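You operate a simulated robot arm through the tools that you are given. There is no shell and no other tool.

You are at the controls of a simulated robot arm. One attempt, no reset.

JOB
Tighten the belt until the meter reads 21 Hz and lock the lever.
Fine: free the orange lever first, lock it after; pluck the belt to read; switch the meter off again. Where these are worked on the way, their far stop is far enough and under half their travel is too little: orange lever.
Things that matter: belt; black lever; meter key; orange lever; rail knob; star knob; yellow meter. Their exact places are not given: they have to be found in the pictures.

It is judged by the outcome, as a careful person would: the job done as asked, and still so three seconds after it is handed in. It fails if anything else is knocked over, pushed out of place, dropped, spilled or broken.

ROBOT AND FRAMES
A 7-joint arm with a two-finger parallel gripper on a trunk, on a base that drives. Base frame: it is fixed to the floor where the robot stands at the start and does not move with it; the origin is under the middle of the robot, x ahead of it, y to its left, z up; the surface under the hand at the start is at about z = 74. Units: cm, rad, N and s.
With the tool pointing down near the work surface it reaches from about 12 to 68 cm from the robot's upright axis, wherever it stands. Its first joint turns from -2.897 to 2.897 rad. Places, roughly: belt [50, 60, 90]; black lever [60, 20, 90]; meter key [40, 70, 80]; orange lever [50, 20, 90]; rail knob [50, 20, 80]; star knob [50, 10, 90]; yellow meter [40, 80, 80]. Payload 3.43 kg.
Tool frame: the origin (TCP) lies between the finger pads and is the grasp point; the fingertips stand 3 cm ahead of it; z points along the fingers, y is the line along which they close. Largest opening 9.4 cm; finger width 2.8, thickness 1; the body of the gripper, 5 by 9.6 cm, starts 5.5 cm behind the TCP.
Orientation is that of the tool frame in the base frame, as [roll, pitch, yaw] about the fixed x, y, z axes, in that order (R = Rz(yaw) Ry(pitch) Rx(roll)). With the fingers straight down and closing along the base's y, the tool's x points along the base's -x, its y along +y and its z along -z.

CONTROLS
- The arm moves only by the tool send_rows. Its argument "plan" is a list of rows, each a list of 7 numbers: the opening, from 0 (shut) to 1 (fully open), then the shift along the tool's x, y, z in cm, then the turn, a rotation vector about the tool's x, y, z in rad. In form: [[jaw, tx, ty, tz, rx, ry, rz], ...]. A call has 1 to 20 rows; each row shifts and turns the commanded pose from where the row before left it, along the tool's axes as they then stand. Each row takes 0.2 s and may step no farther than 5 cm and 0.15 rad from the row before; otherwise, or with a gripper value out of range, the whole call is refused. A pose out of reach is approached as far as the arm can. The call stops where the force on the tool passes 40 N (or 10 N more than at its start, if that is more) or the arm is blocked; 0.2 s more then pass. The fingers move at their own pace (about 10.8 cm/s each) and stop on an object; they squeeze with about 38 N. The grip force told is the motor's: it shows also when the fingers shut on nothing. Time passes only in rows, and 0.2 s behind the last, so rows that do not move let the fingers close. It gives the time, the measured TCP pose, the force on the tool (base axes), the opening and the grip force at its end, in the units of the frame above (readings bear some noise), with the torque about the TCP (base axes, N m) and any sound that the robot's microphone picked up, and new pictures: "views" is both (left out), scene, wrist or none.
- Cameras (640 x 400 px; columns grow to the right, rows downward): "scene" is now at [38.74, 25.86, 128.47]; the picture's right is [-0.00, -0.17, -0.99], its down [-0.36, -0.92, 0.16] and it looks along [-0.93, 0.36, -0.06] (base axes); focal length 214 px, centre (320, 200). "wrist" rides on the gripper at [7.6, 1.4, -10.3] in the tool frame; the picture's right is [-0.18, 0.98, 0.00], its down [-0.75, -0.14, -0.64] and it looks along [-0.63, -0.12, 0.77] (tool axes); focal length 243 px, centre (320, 200).
- lift_body(by): slides the trunk up (or, below 0, down) by that many cm; the arm and the scene camera ride with it, the base frame stays. It gives what a move gives, with no picture.
- drive_base(legs): drives the robot by 1 to 6 legs, each [ahead, left, turn to the left] in cm, cm and rad, along the robot's own axes; the way and the turn of a leg run together, so that a leg with both is an arc; at most 150 cm and 3.142 rad a leg. The arm and the cameras ride along, it lands a little off, and it stops where it bumps. It gives what a move gives, and a new picture of the scene camera.
- aim_head(pan, tilt): turns the head with the scene camera to pan (to the left, within 1.396 rad either way) and tilt (down, from -0.506 to 1.204), counted from straight ahead of the robot. It gives what a move gives, and a new picture of the scene camera.
- point_at(camera, pixels): for up to 12 pixels [column, row] of the newest picture of that camera ("zoom" is the newest enlarged one), the place [x, y, z] in the base frame of the surface seen there, good to about 0.3 cm. The clock stands still meanwhile.
- zoom(camera, box): a new picture of the part [left, top, right, bottom] of that camera's present view, enlarged. The clock stands still meanwhile.
- finish_job(): hands the job in; it is judged then, once.

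Unless the task says otherwise, let go and move clear before handing in.

The tools are called after "Emit:" by a JSON object that holds its "op" and its "data". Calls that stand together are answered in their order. send_rows: Moves the arm, as the interface text tells. Its arguments: {"type":"object","properties":{"plan":{"type":"array","items":{"type":"array","items":{"type":"number"}}},"views":{"type":"string","enum":["both","scene","wrist","none"]}},"required":["plan"]} The other tools are called the same way: lift_body (by) slides the trunk up or down; drive_base (legs) drives the base; aim_head (pan, tilt) turns the head that bears the scene camera; point_at (camera, pixels) gives the place of the surface under pixels of a picture; zoom (camera, box) takes an enlarged picture of a part of a camera's view; finish_job () hands the job in.

At the start:

```text
time_s: 0.0
position: [37.72, 20.21, 116.46]
orientation: [3.141, -0.001, -3.141]
contact_force: [0.3, 0.9, 0.1]
ft_torque: [0.0, -0.03, 0.0]
width: 9.42
finger_force: 0.0
trunk travel left (down, up): [-27.5, 31.5]
robot x, y, heading: [0.11, 0.01, 0.001]
head pan, tilt: [1.4, 1.201]
```

scene: 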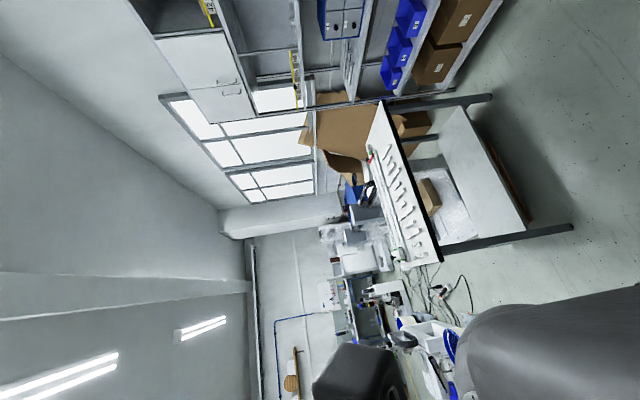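
wrist: 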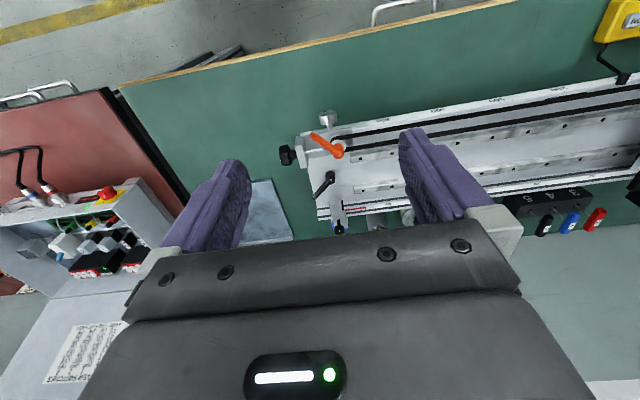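

The wrist picture shows the orange lever near pixel (328,145), black lever near (323,185), star knob near (290,155), and the yellow meter at upper right (620,20). The scene camera is looking away from the work, so I'll turn the head towards it first.

Emit:
{"op": "aim_head", "data": {"pan": 0.5, "tilt": 0.6}}

Emit:
{"op": "zoom", "data": {"camera": "wrist", "box": [260, 90, 420, 240]}}

```text
time_s: 1.2
position: [37.84, 20.13, 116.55]
orientation: [-3.141, -0.001, 3.141]
contact_force: [0.0, 0.5, 0.1]
ft_torque: [-0.01, 0.0, 0.0]
width: 9.39
finger_force: 0.1
trunk travel left (down, up): [-27.5, 31.5]
robot x, y, heading: [-0.12, 0.1, 0.005]
head pan, tilt: [0.499, 0.6]
```

scene: 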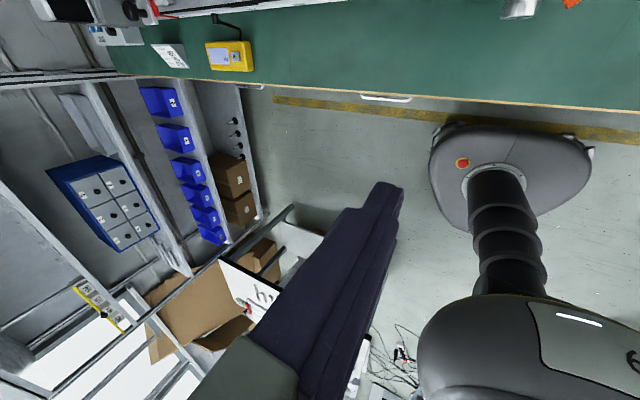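

```text
2.67 times, centred on (340, 165) of wrist
```

zoom: 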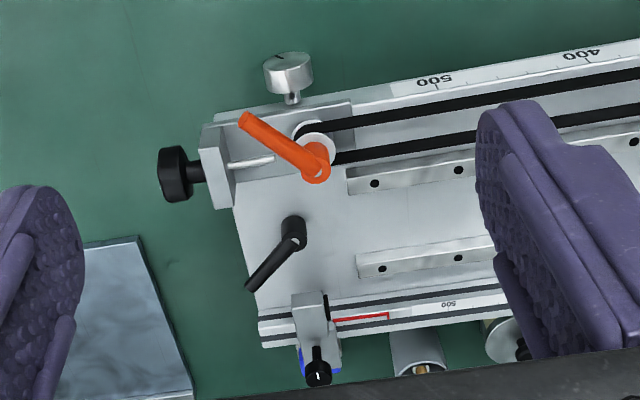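

The scene camera now looks back and down: the green bench is along the top, with the meter at (228,55). I'll change pan and tilt to bring the machine into view.

Emit:
{"op": "aim_head", "data": {"pan": 0.0, "tilt": 0.0}}

```text
time_s: 2.2
position: [37.61, 20.25, 116.45]
orientation: [-3.141, 0.001, 3.141]
contact_force: [1.0, -0.6, 0.0]
ft_torque: [0.0, 0.03, -0.02]
width: 9.39
finger_force: 0.1
trunk travel left (down, up): [-27.5, 31.5]
robot x, y, heading: [0.26, 0.42, -0.004]
head pan, tilt: [0.0, 0.0]
```

scene: 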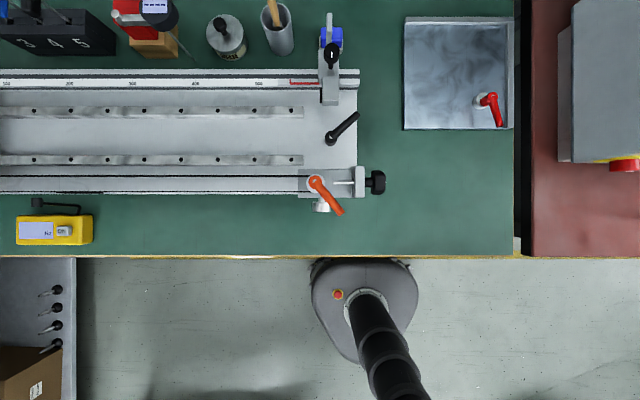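

This is a good top view: the orange lever is at (325,193), black lever at (340,130), star knob at (375,183), rail knob near (330,50) and the meter at (53,230). I'll zoom into both ends.

Emit:
{"op": "zoom", "data": {"camera": "scene", "box": [280, 10, 410, 220]}}

Emit:
{"op": "zoom", "data": {"camera": "scene", "box": [0, 180, 120, 255]}}

Emit:
{"op": "point_at", "data": {"camera": "scene", "pixels": [[316, 181], [340, 213], [330, 140], [356, 114], [376, 182], [332, 52], [322, 207], [65, 231], [35, 230], [200, 178], [200, 191], [40, 203]]}}

```text
1.90 times, centred on (345, 115) of scene
```

zoom: 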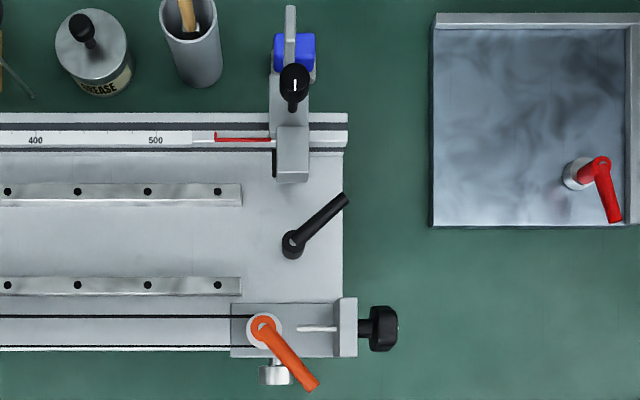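

```text
5.33 times, centred on (60, 218) of scene
```

zoom: 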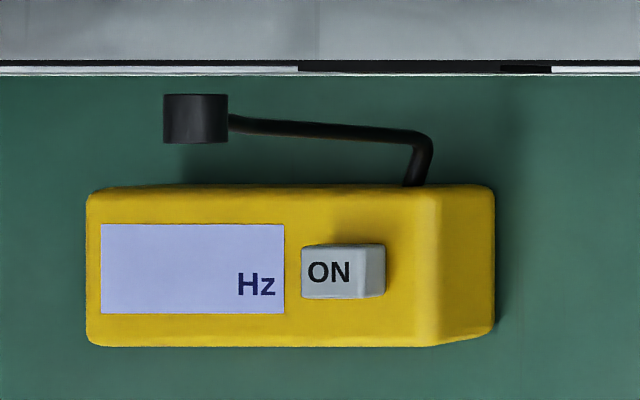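

```text
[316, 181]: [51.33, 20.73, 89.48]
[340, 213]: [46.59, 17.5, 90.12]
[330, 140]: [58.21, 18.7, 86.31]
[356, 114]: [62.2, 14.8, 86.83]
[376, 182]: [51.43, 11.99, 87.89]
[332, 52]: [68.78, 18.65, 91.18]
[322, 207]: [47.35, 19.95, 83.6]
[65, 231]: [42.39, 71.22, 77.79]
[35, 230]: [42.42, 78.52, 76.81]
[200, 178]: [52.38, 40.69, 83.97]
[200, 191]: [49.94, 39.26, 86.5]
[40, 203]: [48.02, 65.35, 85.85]
```

The meter shows a blank display with the key labelled ON at about [42.4, 71.2, 77.8], and the orange lever pivot is at about [51.3, 20.7, 89.5]. I'll look at the left end of the belt by panning and then inspect details with the wrist camera.

Emit:
{"op": "aim_head", "data": {"pan": 0.6, "tilt": 0.0}}

```text
time_s: 3.2
position: [37.75, 20.11, 116.6]
orientation: [-3.141, -0.001, -3.141]
contact_force: [0.1, 0.4, 0.7]
ft_torque: [-0.01, -0.01, -0.01]
width: 9.41
finger_force: 0.1
trunk travel left (down, up): [-27.5, 31.5]
robot x, y, heading: [0.19, -0.34, 0.001]
head pan, tilt: [0.6, 0.0]
```

scene: 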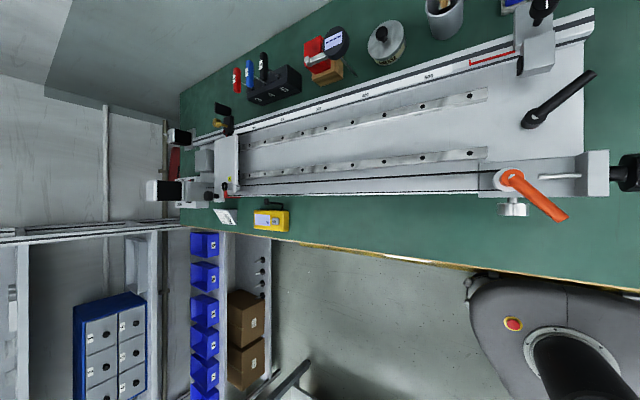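

The whole machine is visible now, with a paper card beside the meter at (228,216) and the left pulley area near (225,180). I'll zoom into both and measure the belt.

Emit:
{"op": "zoom", "data": {"camera": "scene", "box": [140, 110, 300, 240]}}

Emit:
{"op": "zoom", "data": {"camera": "scene", "box": [210, 195, 300, 240]}}

Emit:
{"op": "zoom", "data": {"camera": "scene", "box": [470, 60, 640, 230]}}

```text
3.08 times, centred on (220, 175) of scene
```

zoom: 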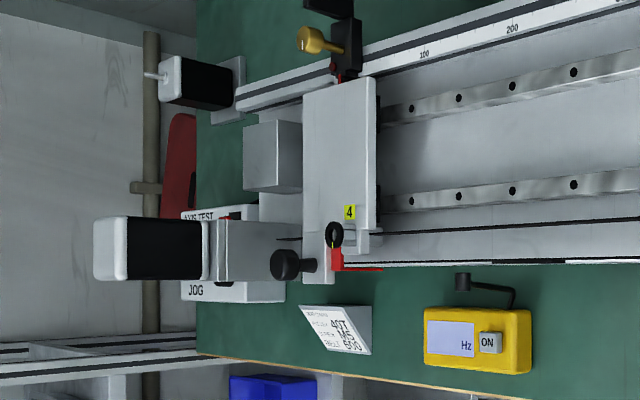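

```text
7.11 times, centred on (255, 218) of scene
```

zoom: 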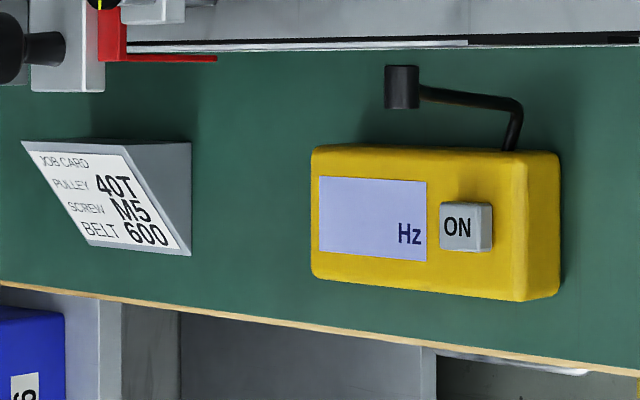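

```text
2.35 times, centred on (555, 145) of scene
```

zoom: 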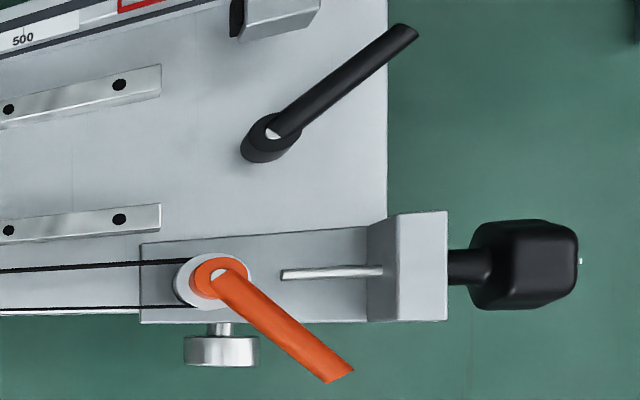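

The job card says PULLEY 40T, SCREW M5, BELT 600; the star knob's screw feeds into the idler block, and the orange lever sits on top of that block. I'll measure the lever, knob and belt more exactly from the wrist picture.

Emit:
{"op": "send_rows", "data": {"plan": [[1, 0, 0, 0, 0, 0, 0]], "views": "wrist"}}

Emit:
{"op": "aim_head", "data": {"pan": 0.15, "tilt": 0.0}}

Emit:
{"op": "zoom", "data": {"camera": "wrist", "box": [270, 100, 370, 240]}}

```text
time_s: 3.6
position: [37.78, 20.16, 116.59]
orientation: [-3.142, 0.001, 3.142]
contact_force: [0.1, 0.0, -0.8]
ft_torque: [0.01, 0.0, -0.04]
width: 9.37
finger_force: 0.0
trunk travel left (down, up): [-27.5, 31.5]
robot x, y, heading: [-0.09, -0.14, -0.003]
head pan, tilt: [0.6, 0.0]
```

wrist: 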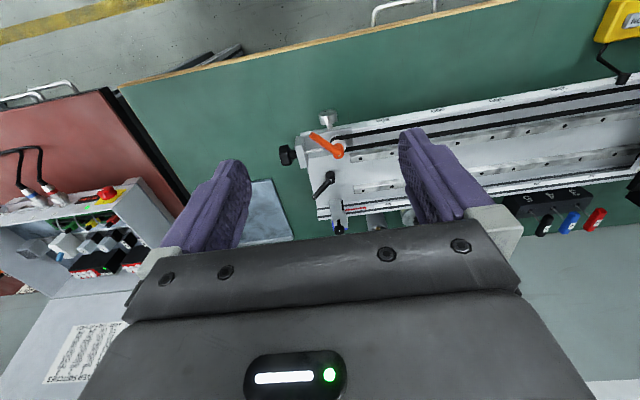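

```text
time_s: 4.5
position: [37.77, 20.14, 116.6]
orientation: [-3.14, 0.001, -3.141]
contact_force: [0.3, 0.6, 0.2]
ft_torque: [0.0, 0.0, 0.0]
width: 9.41
finger_force: 0.0
trunk travel left (down, up): [-27.5, 31.5]
robot x, y, heading: [0.09, -0.32, -0.004]
head pan, tilt: [0.15, 0.0]
```

scene: 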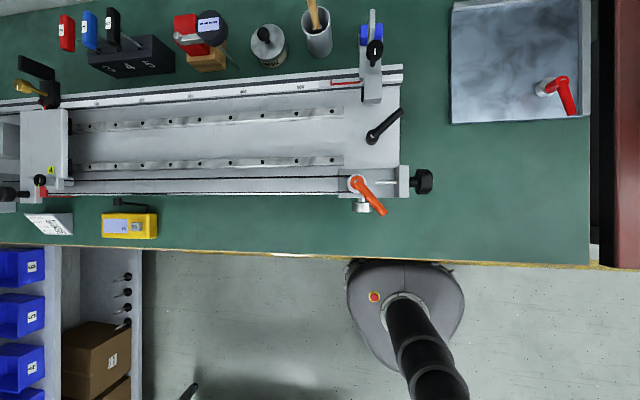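

```text
2.86 times, centred on (320, 170) of wrist
```

zoom: 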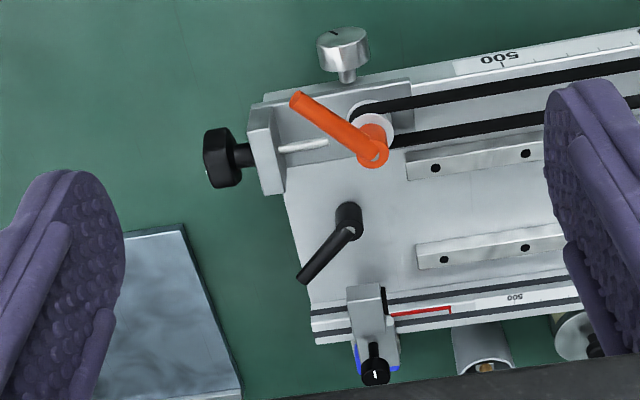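

Now the pan 0.15 view shows everything. I'll measure the lever, knob and belt points in the zoomed wrist picture.

Emit:
{"op": "point_at", "data": {"camera": "zoom", "pixels": [[298, 102], [318, 117], [335, 130], [355, 143], [374, 152], [222, 145], [222, 170], [262, 120], [343, 36], [430, 103], [430, 137], [303, 146]]}}

Emit:
{"op": "zoom", "data": {"camera": "scene", "box": [330, 150, 450, 225]}}

Emit:
{"op": "zoom", "data": {"camera": "scene", "box": [0, 50, 180, 250]}}

```text
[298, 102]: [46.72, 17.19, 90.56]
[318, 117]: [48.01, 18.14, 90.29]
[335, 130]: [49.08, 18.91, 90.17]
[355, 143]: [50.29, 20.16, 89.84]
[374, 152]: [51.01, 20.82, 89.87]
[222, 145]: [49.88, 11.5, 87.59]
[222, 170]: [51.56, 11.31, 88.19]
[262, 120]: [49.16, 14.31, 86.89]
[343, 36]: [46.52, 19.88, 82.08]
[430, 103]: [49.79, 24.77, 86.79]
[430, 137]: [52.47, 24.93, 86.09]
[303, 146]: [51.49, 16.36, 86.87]
```

```text
5.33 times, centred on (390, 188) of scene
```

zoom: 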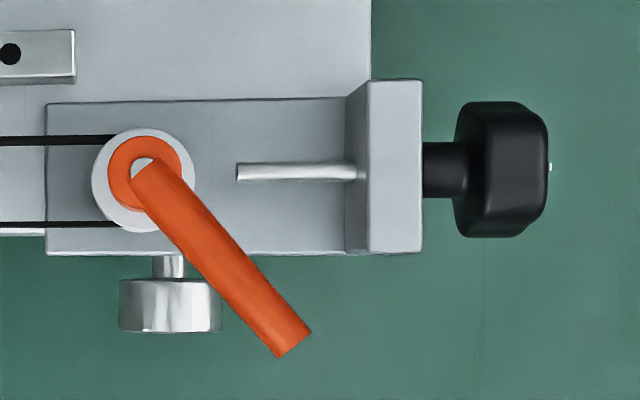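

```text
2.00 times, centred on (90, 150) of scene
```

zoom: 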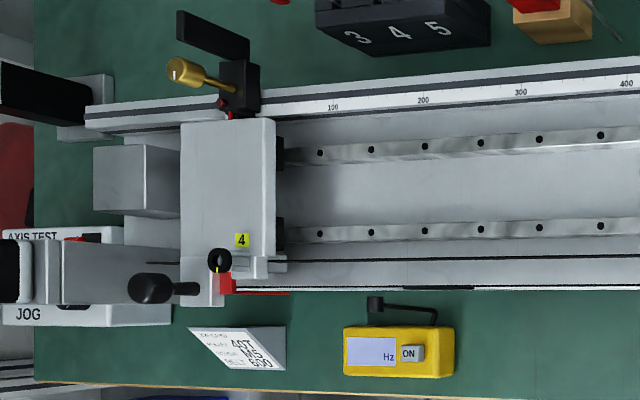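

The lever pivot is at about (51.0, 20.8), its tip near (46.4, 17.0) at z≈90, and the star knob is at y≈12 with its axis near x≈51.5, z≈86.7. The meter at y≈72 is out of reach from here, so I'll drive left about 27 cm to have everything in reach from one stance.

Emit:
{"op": "drive_base", "data": {"legs": [[0, 27, 0]]}}

```text
time_s: 6.4
position: [37.91, 47.13, 116.41]
orientation: [-3.141, 0.0, 3.141]
contact_force: [0.3, 0.0, -1.3]
ft_torque: [-0.03, 0.0, 0.01]
width: 9.38
finger_force: 0.0
trunk travel left (down, up): [-27.5, 31.5]
robot x, y, heading: [-0.25, 27.03, -0.006]
head pan, tilt: [0.15, 0.0]
```

scene: 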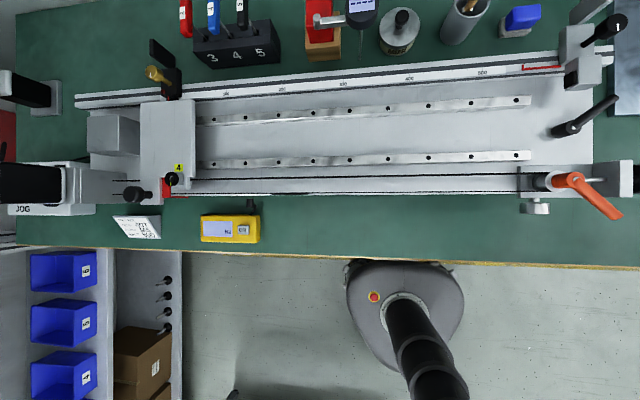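

The drive landed well (y≈27), and the machine fills the picture but the star knob is cut off at (635,180). I'll pan slightly right and measure the belt, meter and knob again.

Emit:
{"op": "aim_head", "data": {"pan": 0.0, "tilt": 0.0}}

```text
time_s: 7.1
position: [37.7, 47.15, 116.5]
orientation: [-3.14, 0.001, 3.141]
contact_force: [-0.8, 0.0, 0.3]
ft_torque: [-0.01, 0.01, 0.0]
width: 9.4
finger_force: 0.0
trunk travel left (down, up): [-27.5, 31.5]
robot x, y, heading: [0.33, 26.98, -0.001]
head pan, tilt: [0.0, 0.0]
```

scene: 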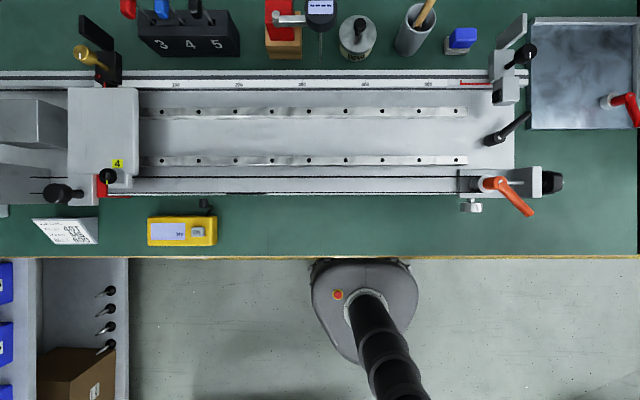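

Emit:
{"op": "zoom", "data": {"camera": "scene", "box": [440, 150, 580, 225]}}

Emit:
{"op": "zoom", "data": {"camera": "scene", "box": [130, 165, 250, 250]}}

Emit:
{"op": "point_at", "data": {"camera": "scene", "pixels": [[250, 178], [250, 193], [350, 178], [350, 193], [205, 205], [199, 230], [489, 183], [527, 212], [550, 180], [470, 206], [155, 193], [260, 185]]}}

```text
4.57 times, centred on (510, 188) of scene
```

zoom: 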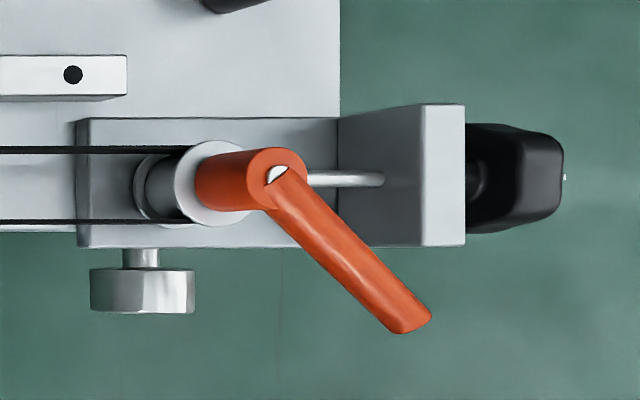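

```text
4.71 times, centred on (190, 208) of scene
```

zoom: 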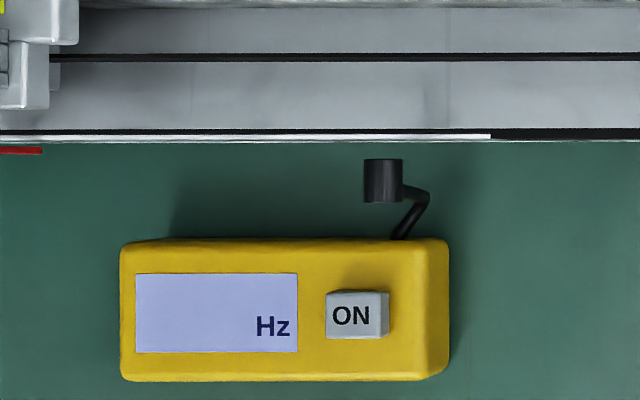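

```text
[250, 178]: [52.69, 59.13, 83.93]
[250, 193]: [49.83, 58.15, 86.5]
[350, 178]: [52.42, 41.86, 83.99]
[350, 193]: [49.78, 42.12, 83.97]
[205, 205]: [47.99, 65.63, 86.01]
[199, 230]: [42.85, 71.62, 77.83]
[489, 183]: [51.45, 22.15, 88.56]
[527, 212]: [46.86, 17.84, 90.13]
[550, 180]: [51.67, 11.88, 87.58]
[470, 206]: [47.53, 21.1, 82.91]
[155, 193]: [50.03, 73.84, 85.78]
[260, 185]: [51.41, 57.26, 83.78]
```

The belt's front run is at x≈49.8, z up to 86.5, with the meter's sensor at (48, 65.6, 86); the orange handle runs from (51, 20.8) to (46.5, 17). I'll move above the orange handle with jaws part open and turned to straddle it.

Emit:
{"op": "send_rows", "data": {"plan": [[0.45, -1.2, -3.67, 1.8, 0, 0, 0], [0.45, -1.2, -3.67, 1.8, 0, 0, 0], [0.45, -1.2, -3.67, 1.8, 0, 0, 0], [0.45, -1.2, -3.67, 1.8, 0, 0, 0], [0.45, -1.2, -3.67, 1.8, 0, 0, 0], [0.45, -1.2, -3.67, 1.8, 0, 0, 0], [0.45, -1.2, -3.67, 1.8, 0, 0, 0], [0.45, -1.2, -3.66, 1.8, 0, 0, 0], [0.45, 0, 0, 0, 0, 0, -0.138], [0.45, 0, 0, 0, 0, 0, -0.138], [0.45, 0, 0, 0, 0, 0, -0.138], [0.45, 0, 0, 0, 0, 0, -0.138], [0.45, 0, 0, 0, 0, 0, -0.138], [0.45, 0, 0, 0, 0, 0, 0], [0.45, 0, 0, 0, 0, 0, 0]]}}

```text
time_s: 10.3
position: [47.17, 17.76, 102.04]
orientation: [3.141, -0.001, -2.453]
contact_force: [-0.1, -0.9, -0.6]
ft_torque: [0.05, -0.02, -0.01]
width: 4.23
finger_force: 0.0
trunk travel left (down, up): [-27.5, 31.5]
robot x, y, heading: [0.1, 27.36, -0.0]
head pan, tilt: [0.0, 0.0]
```

scene: 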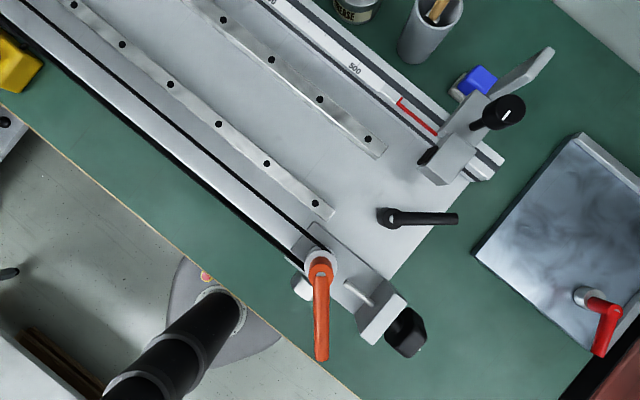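
wrist: 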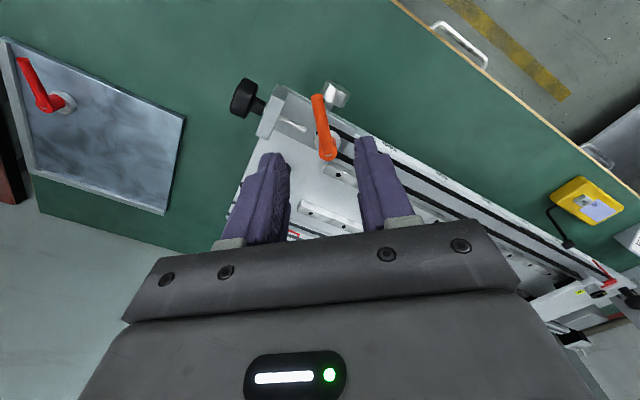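

The tool is above the orange handle at (47.2, 17.8, 102), rotated to straddle it; in the wrist picture the lever at (322,130) lies between the fingers. I'll lower partway and look again.

Emit:
{"op": "send_rows", "data": {"plan": [[0.45, 0, 0, 2.5, 0, 0, 0], [0.45, 0, 0, 2.5, 0, 0, 0], [0.45, 0, 0, 2, 0, 0, 0], [0.45, 0, 0, 0, 0, 0, 0]]}}

```text
time_s: 11.3
position: [47.37, 17.54, 95.04]
orientation: [-3.142, 0.0, -2.454]
contact_force: [-0.3, 0.9, 1.1]
ft_torque: [-0.02, 0.02, 0.01]
width: 4.2
finger_force: 0.1
trunk travel left (down, up): [-27.5, 31.5]
robot x, y, heading: [0.47, 26.99, -0.003]
head pan, tilt: [0.0, 0.0]
```

scene: 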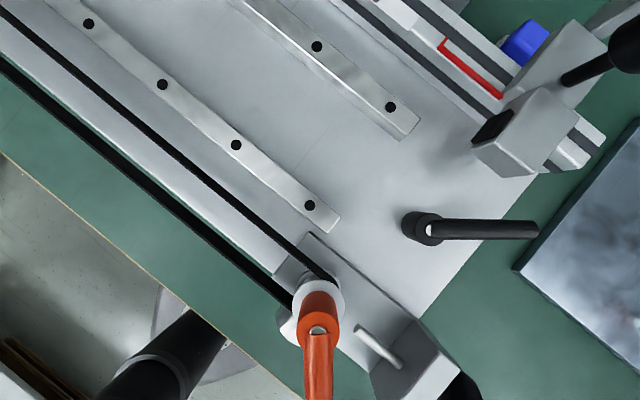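
wrist: 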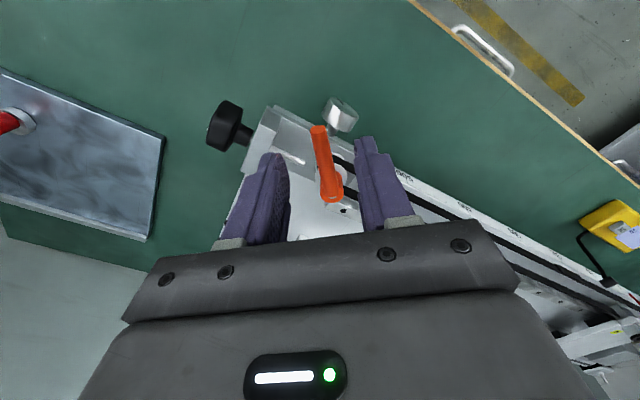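

The lever sits between the fingers in the wrist picture (tip at 318,130; hub at 332,190). I'll check the handle's place before the last drop.

Emit:
{"op": "point_at", "data": {"camera": "wrist", "pixels": [[318, 130], [322, 150], [327, 170], [331, 190], [270, 160], [365, 145], [340, 105], [222, 125]]}}

Emit:
{"op": "zoom", "data": {"camera": "wrist", "box": [190, 80, 430, 230]}}

```text
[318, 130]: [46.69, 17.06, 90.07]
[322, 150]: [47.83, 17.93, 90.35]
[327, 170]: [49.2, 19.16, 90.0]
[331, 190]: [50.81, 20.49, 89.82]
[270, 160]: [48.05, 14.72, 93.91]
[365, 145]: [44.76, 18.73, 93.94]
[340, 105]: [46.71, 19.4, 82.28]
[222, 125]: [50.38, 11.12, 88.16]
```

```text
2.67 times, centred on (310, 155) of wrist
```

zoom: 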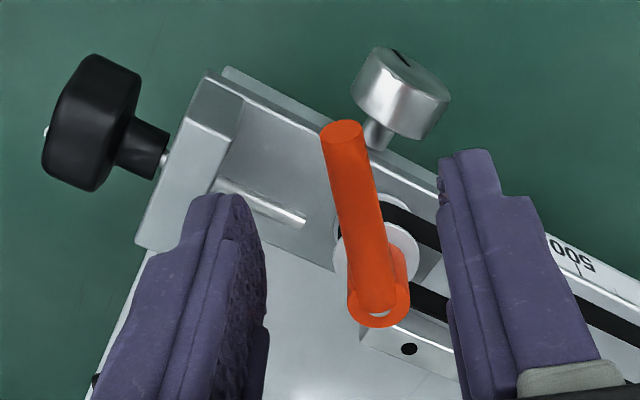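

The handle axis passes midway between the fingers. I'll lower to about z=91.4 and then try the loosening direction (counter-clockwise from above) in a short arc, watching the force.

Emit:
{"op": "send_rows", "data": {"plan": [[0.45, 0, 0, 1.8, 0, 0, 0], [0.45, 0, 0, 1.8, 0, 0, 0], [0.45, 0, -0.7, 0, 0, 0, 0], [0.45, 0, -0.6, 0, 0, 0, 0], [0.45, -0.024, -0.48, 0, 0, 0, -0.1], [0.45, -0.024, -0.48, 0, 0, 0, -0.1], [0.45, -0.024, -0.48, 0, 0, 0, -0.1]]}}

```text
time_s: 12.9
position: [49.01, 16.2, 91.56]
orientation: [3.139, -0.002, -2.15]
contact_force: [-16.4, 27.6, -0.3]
ft_torque: [0.56, 0.24, -0.56]
width: 5.84
finger_force: 14.4
trunk travel left (down, up): [-27.5, 31.5]
robot x, y, heading: [0.13, 26.9, -0.003]
head pan, tilt: [0.0, 0.0]
```

scene: 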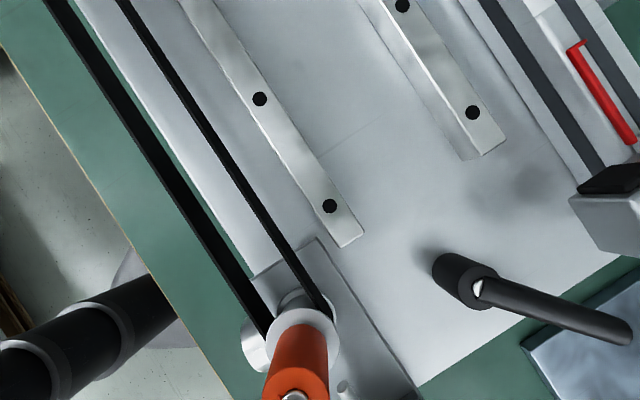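
wrist: 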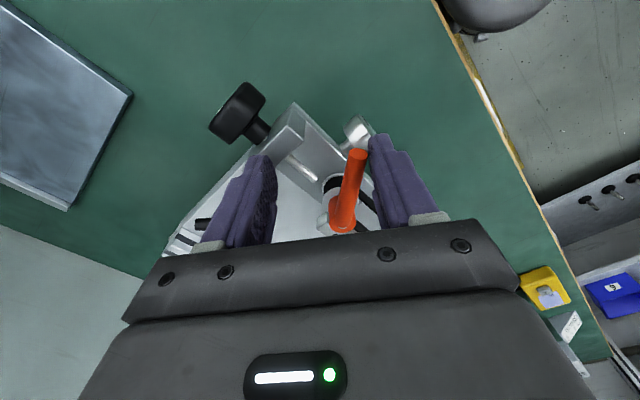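

The force reached 32 N and the fingers were pushed open to 5.84 cm, so the lever may not be moving this way. I'll check where the handle now points.

Emit:
{"op": "point_at", "data": {"camera": "wrist", "pixels": [[358, 155], [353, 175], [347, 195], [342, 215]]}}

Emit:
{"op": "zoom", "data": {"camera": "wrist", "box": [190, 80, 430, 240]}}

```text
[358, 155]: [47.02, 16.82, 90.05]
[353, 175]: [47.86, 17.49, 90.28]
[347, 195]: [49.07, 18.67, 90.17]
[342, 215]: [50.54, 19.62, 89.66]
```

```text
2.50 times, centred on (310, 160) of wrist
```

zoom: 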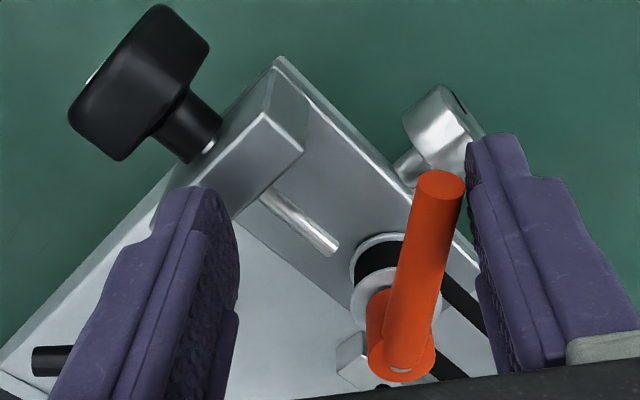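

The handle tip is still at about (47.0, 16.8), so it is against its stop in the counter-clockwise direction. I'll back off and try the other way round, again in small steps.

Emit:
{"op": "send_rows", "data": {"plan": [[0.45, -0.024, 0.48, 0, 0, 0, 0.1], [0.45, -0.024, 0.48, 0, 0, 0, 0.1], [0.45, -0.024, 0.48, 0, 0, 0, 0.1], [0.45, 0, 0.65, 0, 0, 0, 0], [0.45, 0, 0.65, 0, 0, 0, 0], [0.45, 0, 0.65, 0, 0, 0, 0], [0.45, 0, 0.65, 0, 0, 0, 0], [0.45, -0.024, 0.48, 0, 0, 0, 0.1], [0.45, -0.024, 0.48, 0, 0, 0, 0.1]]}}

```text
time_s: 14.9
position: [45.93, 19.46, 91.36]
orientation: [3.141, 0.0, -2.653]
contact_force: [-0.7, -0.4, 1.0]
ft_torque: [0.01, 0.0, 0.02]
width: 4.24
finger_force: 0.1
trunk travel left (down, up): [-27.5, 31.5]
robot x, y, heading: [0.05, 26.91, -0.003]
head pan, tilt: [0.0, 0.0]
```

scene: 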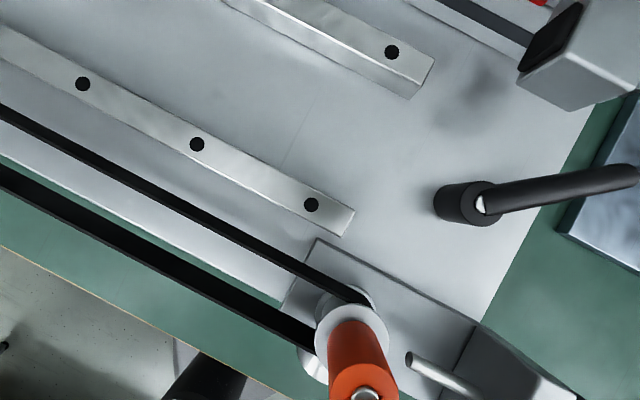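
wrist: 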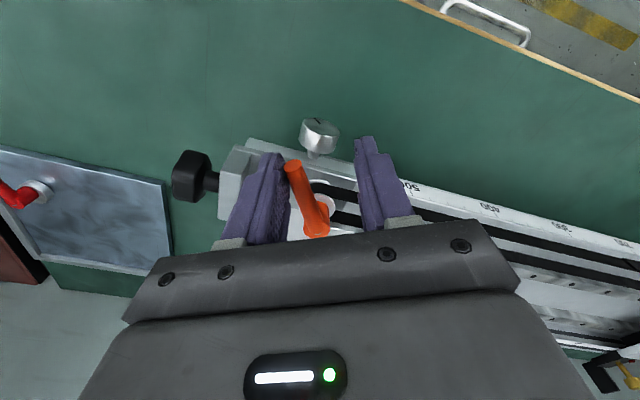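

There is no contact force yet and the left finger at (270,180) is just beside the handle at (300,190). I'll continue clockwise.

Emit:
{"op": "send_rows", "data": {"plan": [[0.45, -0.024, 0.48, 0, 0, 0, 0.1], [0.45, -0.024, 0.48, 0, 0, 0, 0.1], [0.45, -0.024, 0.48, 0, 0, 0, 0.1], [0.45, -0.024, 0.48, 0, 0, 0, 0.1]]}}

```text
time_s: 15.9
position: [45.45, 21.3, 91.46]
orientation: [-3.141, 0.001, -3.054]
contact_force: [0.7, -0.2, -0.3]
ft_torque: [0.02, -0.04, 0.0]
width: 4.23
finger_force: 0.1
trunk travel left (down, up): [-27.5, 31.5]
robot x, y, heading: [0.12, 27.13, -0.003]
head pan, tilt: [0.0, 0.0]
```

scene: 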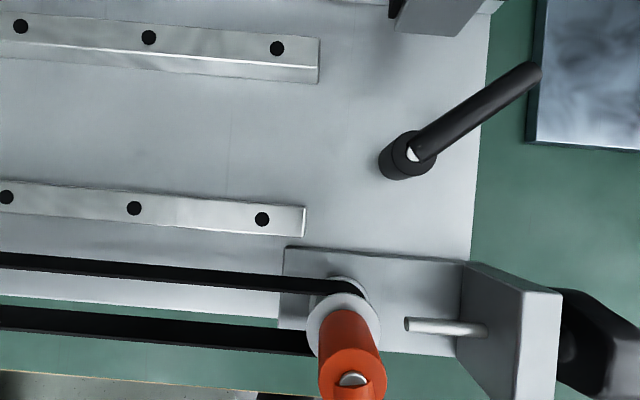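
wrist: 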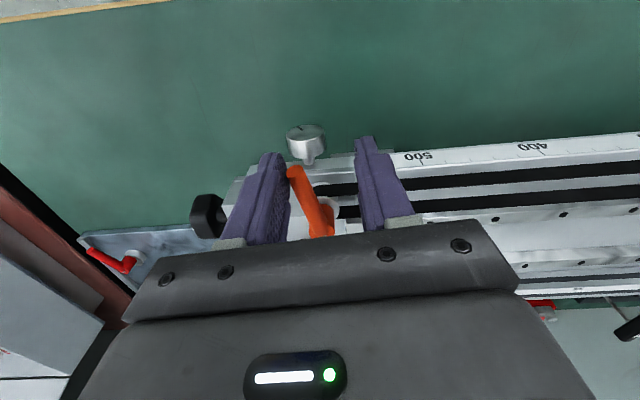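

The finger appears against the handle with almost no force; I'll check the handle's direction now.

Emit:
{"op": "point_at", "data": {"camera": "wrist", "pixels": [[297, 172], [305, 190], [314, 205], [322, 225]]}}

```text
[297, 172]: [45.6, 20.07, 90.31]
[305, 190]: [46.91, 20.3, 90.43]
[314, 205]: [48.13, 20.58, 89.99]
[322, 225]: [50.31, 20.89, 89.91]
```

The handle has turned clockwise to about 188° with no resistance, so this is the freeing direction. I'll keep turning towards the far stop.

Emit:
{"op": "send_rows", "data": {"plan": [[0.45, -0.125, 0.54, 0, 0, 0, 0.1], [0.45, -0.125, 0.54, 0, 0, 0, 0.1], [0.45, -0.125, 0.54, 0, 0, 0, 0.1], [0.45, -0.125, 0.54, 0, 0, 0, 0.1], [0.45, -0.125, 0.54, 0, 0, 0, 0.1], [0.45, -0.125, 0.54, 0, 0, 0, 0.1], [0.45, -0.125, 0.54, 0, 0, 0, 0.1]]}}

```text
time_s: 17.5
position: [46.96, 24.7, 91.52]
orientation: [3.142, 0.0, 2.529]
contact_force: [-0.1, -0.5, -0.3]
ft_torque: [-0.01, -0.01, 0.02]
width: 4.23
finger_force: 0.1
trunk travel left (down, up): [-27.5, 31.5]
robot x, y, heading: [-0.34, 27.24, 0.001]
head pan, tilt: [0.0, 0.0]
```

scene: 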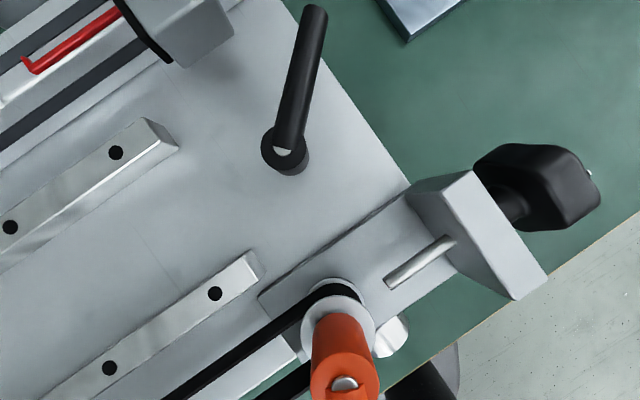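
wrist: 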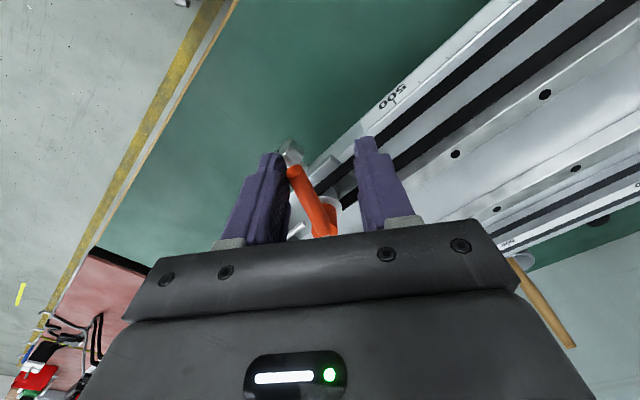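

The lever still follows with no force (now pointing about 148°). I'll continue another stretch.

Emit:
{"op": "send_rows", "data": {"plan": [[0.45, -0.125, 0.54, 0, 0, 0, 0.1], [0.45, -0.125, 0.54, 0, 0, 0, 0.1], [0.45, -0.125, 0.54, 0, 0, 0, 0.1], [0.45, -0.125, 0.54, 0, 0, 0, 0.1], [0.45, -0.125, 0.54, 0, 0, 0, 0.1], [0.45, -0.125, 0.54, 0, 0, 0, 0.1]]}}

```text
time_s: 18.8
position: [48.84, 25.52, 91.48]
orientation: [-3.128, -0.002, 1.981]
contact_force: [-20.7, -11.4, 5.7]
ft_torque: [-0.55, 0.38, 0.09]
width: 5.6
finger_force: 11.6
trunk travel left (down, up): [-27.5, 31.5]
robot x, y, heading: [-0.11, 26.84, -0.0]
head pan, tilt: [0.0, 0.0]
stopped in row 6: the force on the tool passed its limit at 54 N (the readings are from after the stop); the commanded pose is now the measured one
```

scene: 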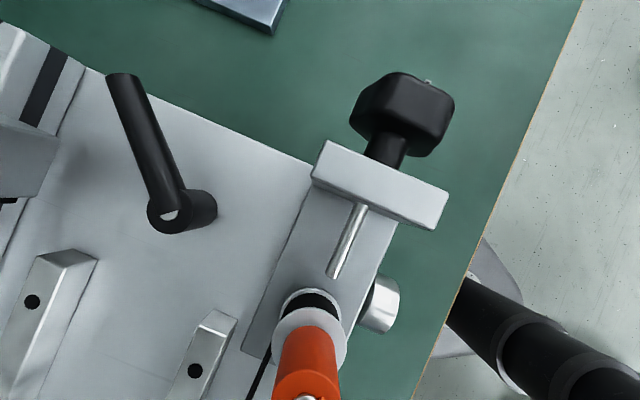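
wrist: 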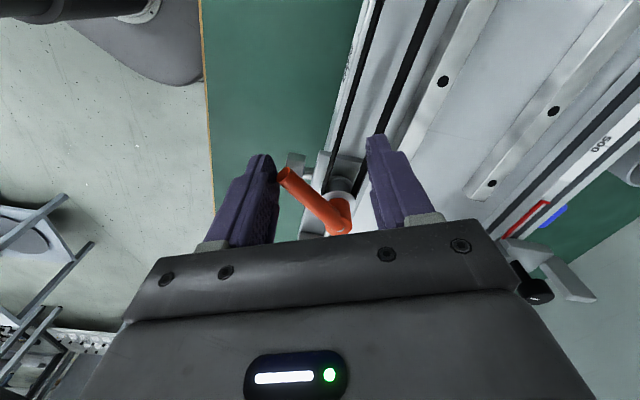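

The force rose sharply to 54 N, meaning the lever hit its far stop. I'll check its angle.

Emit:
{"op": "point_at", "data": {"camera": "wrist", "pixels": [[284, 178], [300, 193], [318, 208], [338, 225]]}}

```text
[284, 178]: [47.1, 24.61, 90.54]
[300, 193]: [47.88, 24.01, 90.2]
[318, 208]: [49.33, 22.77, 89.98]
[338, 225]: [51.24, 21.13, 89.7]
```

The handle points to about 136°, a swing of roughly 78° to the far stop, so it's free. I'll back off the lever, lift clear, and turn the tool back to its plain orientation.

Emit:
{"op": "send_rows", "data": {"plan": [[0.45, 0, -1.2, 0, 0, 0, 0], [0.45, 0, 0, -4.5, 0, 0, 0], [0.3, 0, 0, -4.5, 0, 0, 0], [0, 0, 0, -4.5, 0, 0, 0], [0, 0, 0, 0, 0, 0, -0.145], [0, 0, 0, 0, 0, 0, -0.145], [0, 0, 0, 0, 0, 0, -0.145], [0, 0, 0, 0, 0, 0, -0.145], [0, 0, 0, 0, 0, 0, -0.145], [0, 0, 0, 0, 0, 0, -0.145], [0, 0, 0, 0, 0, 0, -0.145], [0, 0, 0, 0, 0, 0, -0.145], [0, 0, 0, 0, 0, 0, 0]]}}

```text
time_s: 21.6
position: [48.46, 25.46, 104.75]
orientation: [-3.139, -0.006, -3.135]
contact_force: [1.1, -0.5, -0.2]
ft_torque: [-0.04, -0.01, 0.0]
width: 0.0
finger_force: 32.9
trunk travel left (down, up): [-27.5, 31.5]
robot x, y, heading: [0.24, 27.34, -0.007]
head pan, tilt: [0.0, 0.0]
```

scene: 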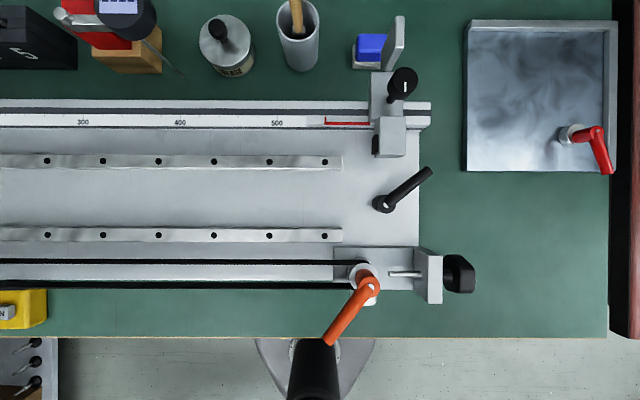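
wrist: 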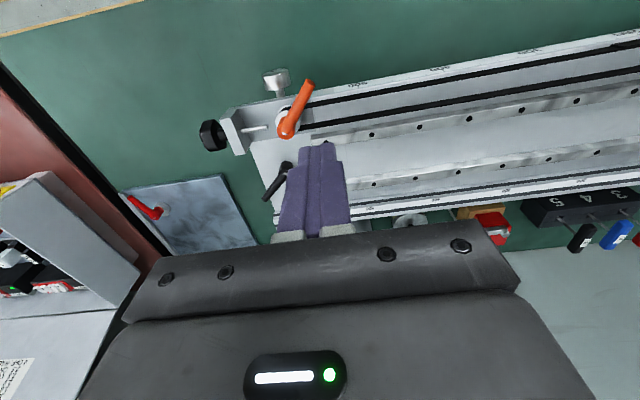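

The handle is parked at its far side (tip at pixel 328,340) and the tool is clear with fingers shut. I'll travel left to above the meter key.

Emit:
{"op": "send_rows", "data": {"plan": [[0, 0.53, 4.15, 0, 0, 0, 0], [0, 0.53, 4.15, 0, 0, 0, 0], [0, 0.53, 4.15, 0, 0, 0, 0], [0, 0.53, 4.15, 0, 0, 0, 0], [0, 0.53, 4.15, 0, 0, 0, 0], [0, 0.53, 4.15, 0, 0, 0, 0], [0, 0.53, 4.15, 0, 0, 0, 0], [0, 0.53, 4.15, 0, 0, 0, 0], [0, 0.53, 4.15, 0, 0, 0, 0], [0, 0.53, 4.15, 0, 0, 0, 0], [0, 0.53, 4.15, 0, 0, 0, 0], [0, 0, 0, 3, 0, 0, 0], [0, 0, 0, 3, 0, 0, 0]]}}

```text
time_s: 24.4
position: [42.27, 71.29, 98.73]
orientation: [-3.138, -0.006, -3.137]
contact_force: [0.0, -0.3, 0.3]
ft_torque: [-0.02, -0.01, -0.02]
width: 0.03
finger_force: 32.6
trunk travel left (down, up): [-27.5, 31.5]
robot x, y, heading: [0.11, 26.43, 0.001]
head pan, tilt: [0.0, 0.0]
```

scene: 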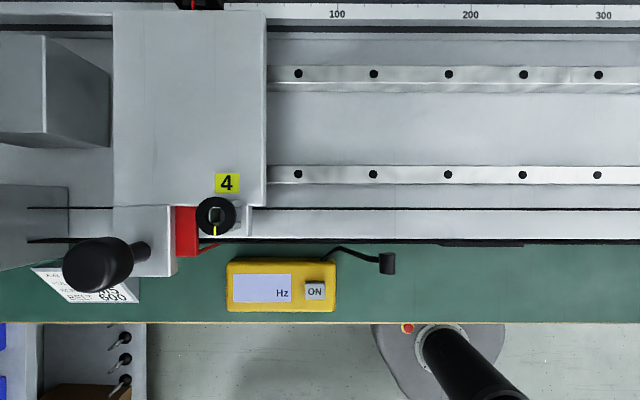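
wrist: 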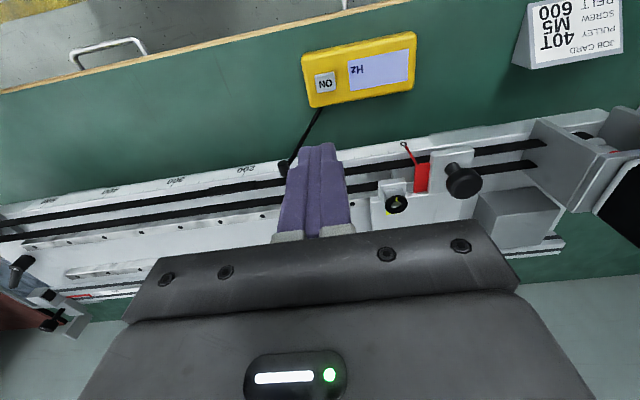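

The meter is below in both pictures, key at scene (315,290) and wrist (325,82). I'll measure the key, display and sensor arm accurately.

Emit:
{"op": "point_at", "data": {"camera": "scene", "pixels": [[315, 291], [306, 283], [324, 299], [265, 289], [388, 263], [350, 250], [228, 262], [335, 310], [480, 243], [300, 240], [480, 208]]}}

Emit:
{"op": "zoom", "data": {"camera": "scene", "box": [210, 190, 430, 325]}}

Emit:
{"op": "zoom", "data": {"camera": "wrist", "box": [260, 20, 440, 200]}}

```text
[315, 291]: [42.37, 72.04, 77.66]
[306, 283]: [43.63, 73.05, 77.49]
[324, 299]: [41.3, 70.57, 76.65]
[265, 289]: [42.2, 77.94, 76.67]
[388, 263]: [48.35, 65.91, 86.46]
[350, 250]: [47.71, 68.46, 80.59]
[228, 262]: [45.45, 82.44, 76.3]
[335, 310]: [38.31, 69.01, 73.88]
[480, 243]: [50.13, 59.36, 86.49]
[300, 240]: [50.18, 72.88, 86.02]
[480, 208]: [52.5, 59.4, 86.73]
```

```text
2.91 times, centred on (320, 258) of scene
```

zoom: 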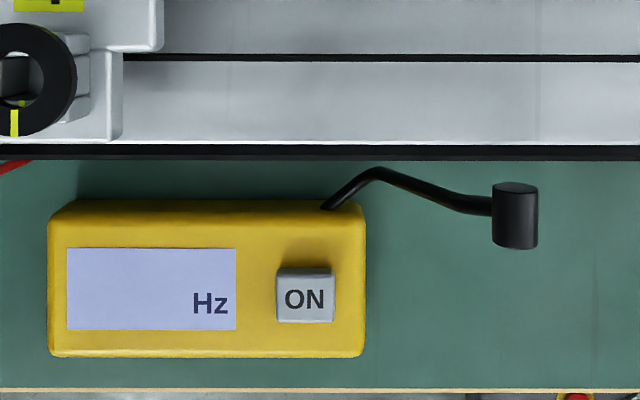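

```text
2.22 times, centred on (350, 110) of wrist
```

zoom: 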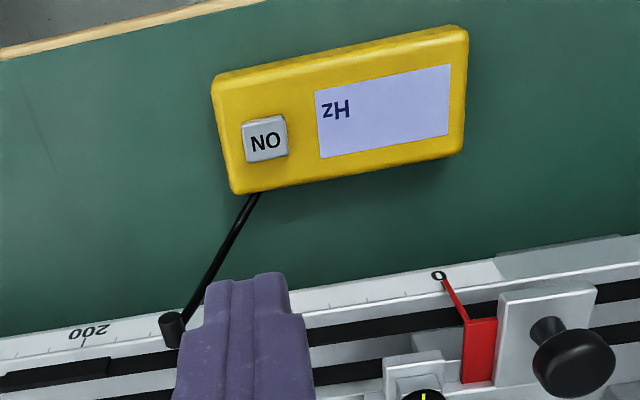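

The key's centre is about (42.4, 71.8, 77.7). I'll come down over it with the shut fingertips, stopping just above.

Emit:
{"op": "send_rows", "data": {"plan": [[0, -0.1, 0.5, 4.5, 0, 0, 0], [0, 0, 0, 4.5, 0, 0, 0], [0, 0, 0, 4.5, 0, 0, 0], [0, 0, 0, 3, 0, 0, 0], [0, 0, 0, 0, 0, 0, 0]]}}

```text
time_s: 25.5
position: [42.72, 71.88, 83.88]
orientation: [3.129, 0.011, -3.14]
contact_force: [-8.9, -8.1, 26.9]
ft_torque: [1.18, -3.26, -0.69]
width: 0.0
finger_force: 33.4
trunk travel left (down, up): [-27.5, 31.5]
robot x, y, heading: [-0.1, 27.3, -0.003]
head pan, tilt: [0.0, 0.0]
stopped in row 5: the force on the tool passed its limit at 48 N (the readings are from after the stop); the commanded pose is now the measured one
```

scene: 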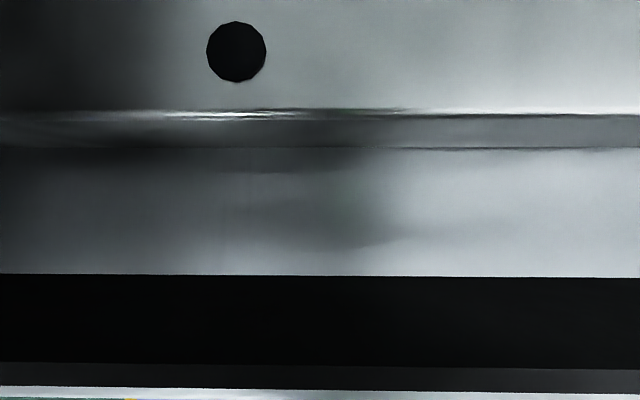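
wrist: 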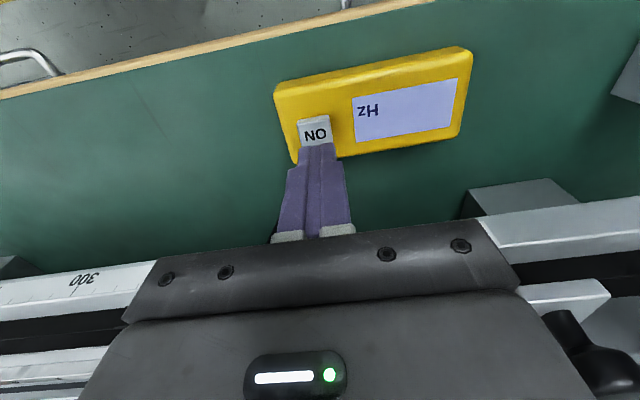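

The arm stopped with 27–48 N at z=83.9 although the fingertips are still well above the key, so another part of the hand is touching something towards +x. I'll back straight up a little before anything else, then see what is near.

Emit:
{"op": "send_rows", "data": {"plan": [[0, 0, 0, -1.0, 0, 0, 0], [0, 0, 0, -1.5, 0, 0, 0]]}}

```text
time_s: 26.1
position: [42.64, 72.0, 85.89]
orientation: [3.135, 0.004, -3.137]
contact_force: [-0.7, -0.7, 0.5]
ft_torque: [-0.01, 0.01, -0.06]
width: 0.0
finger_force: 32.9
trunk travel left (down, up): [-27.5, 31.5]
robot x, y, heading: [0.19, 27.01, -0.008]
head pan, tilt: [0.0, 0.0]
```

scene: 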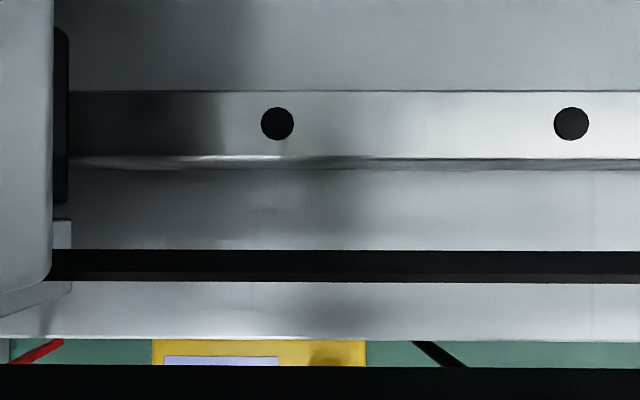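
wrist: 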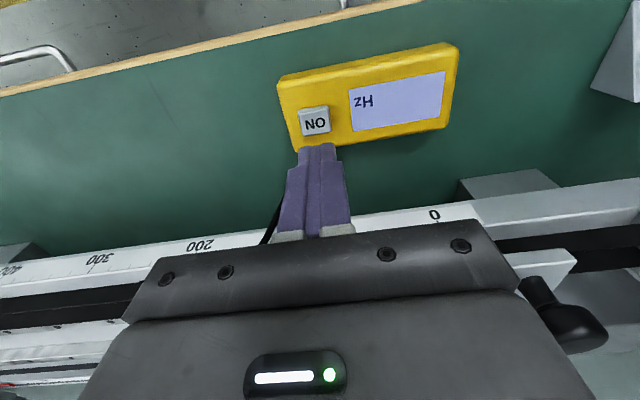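

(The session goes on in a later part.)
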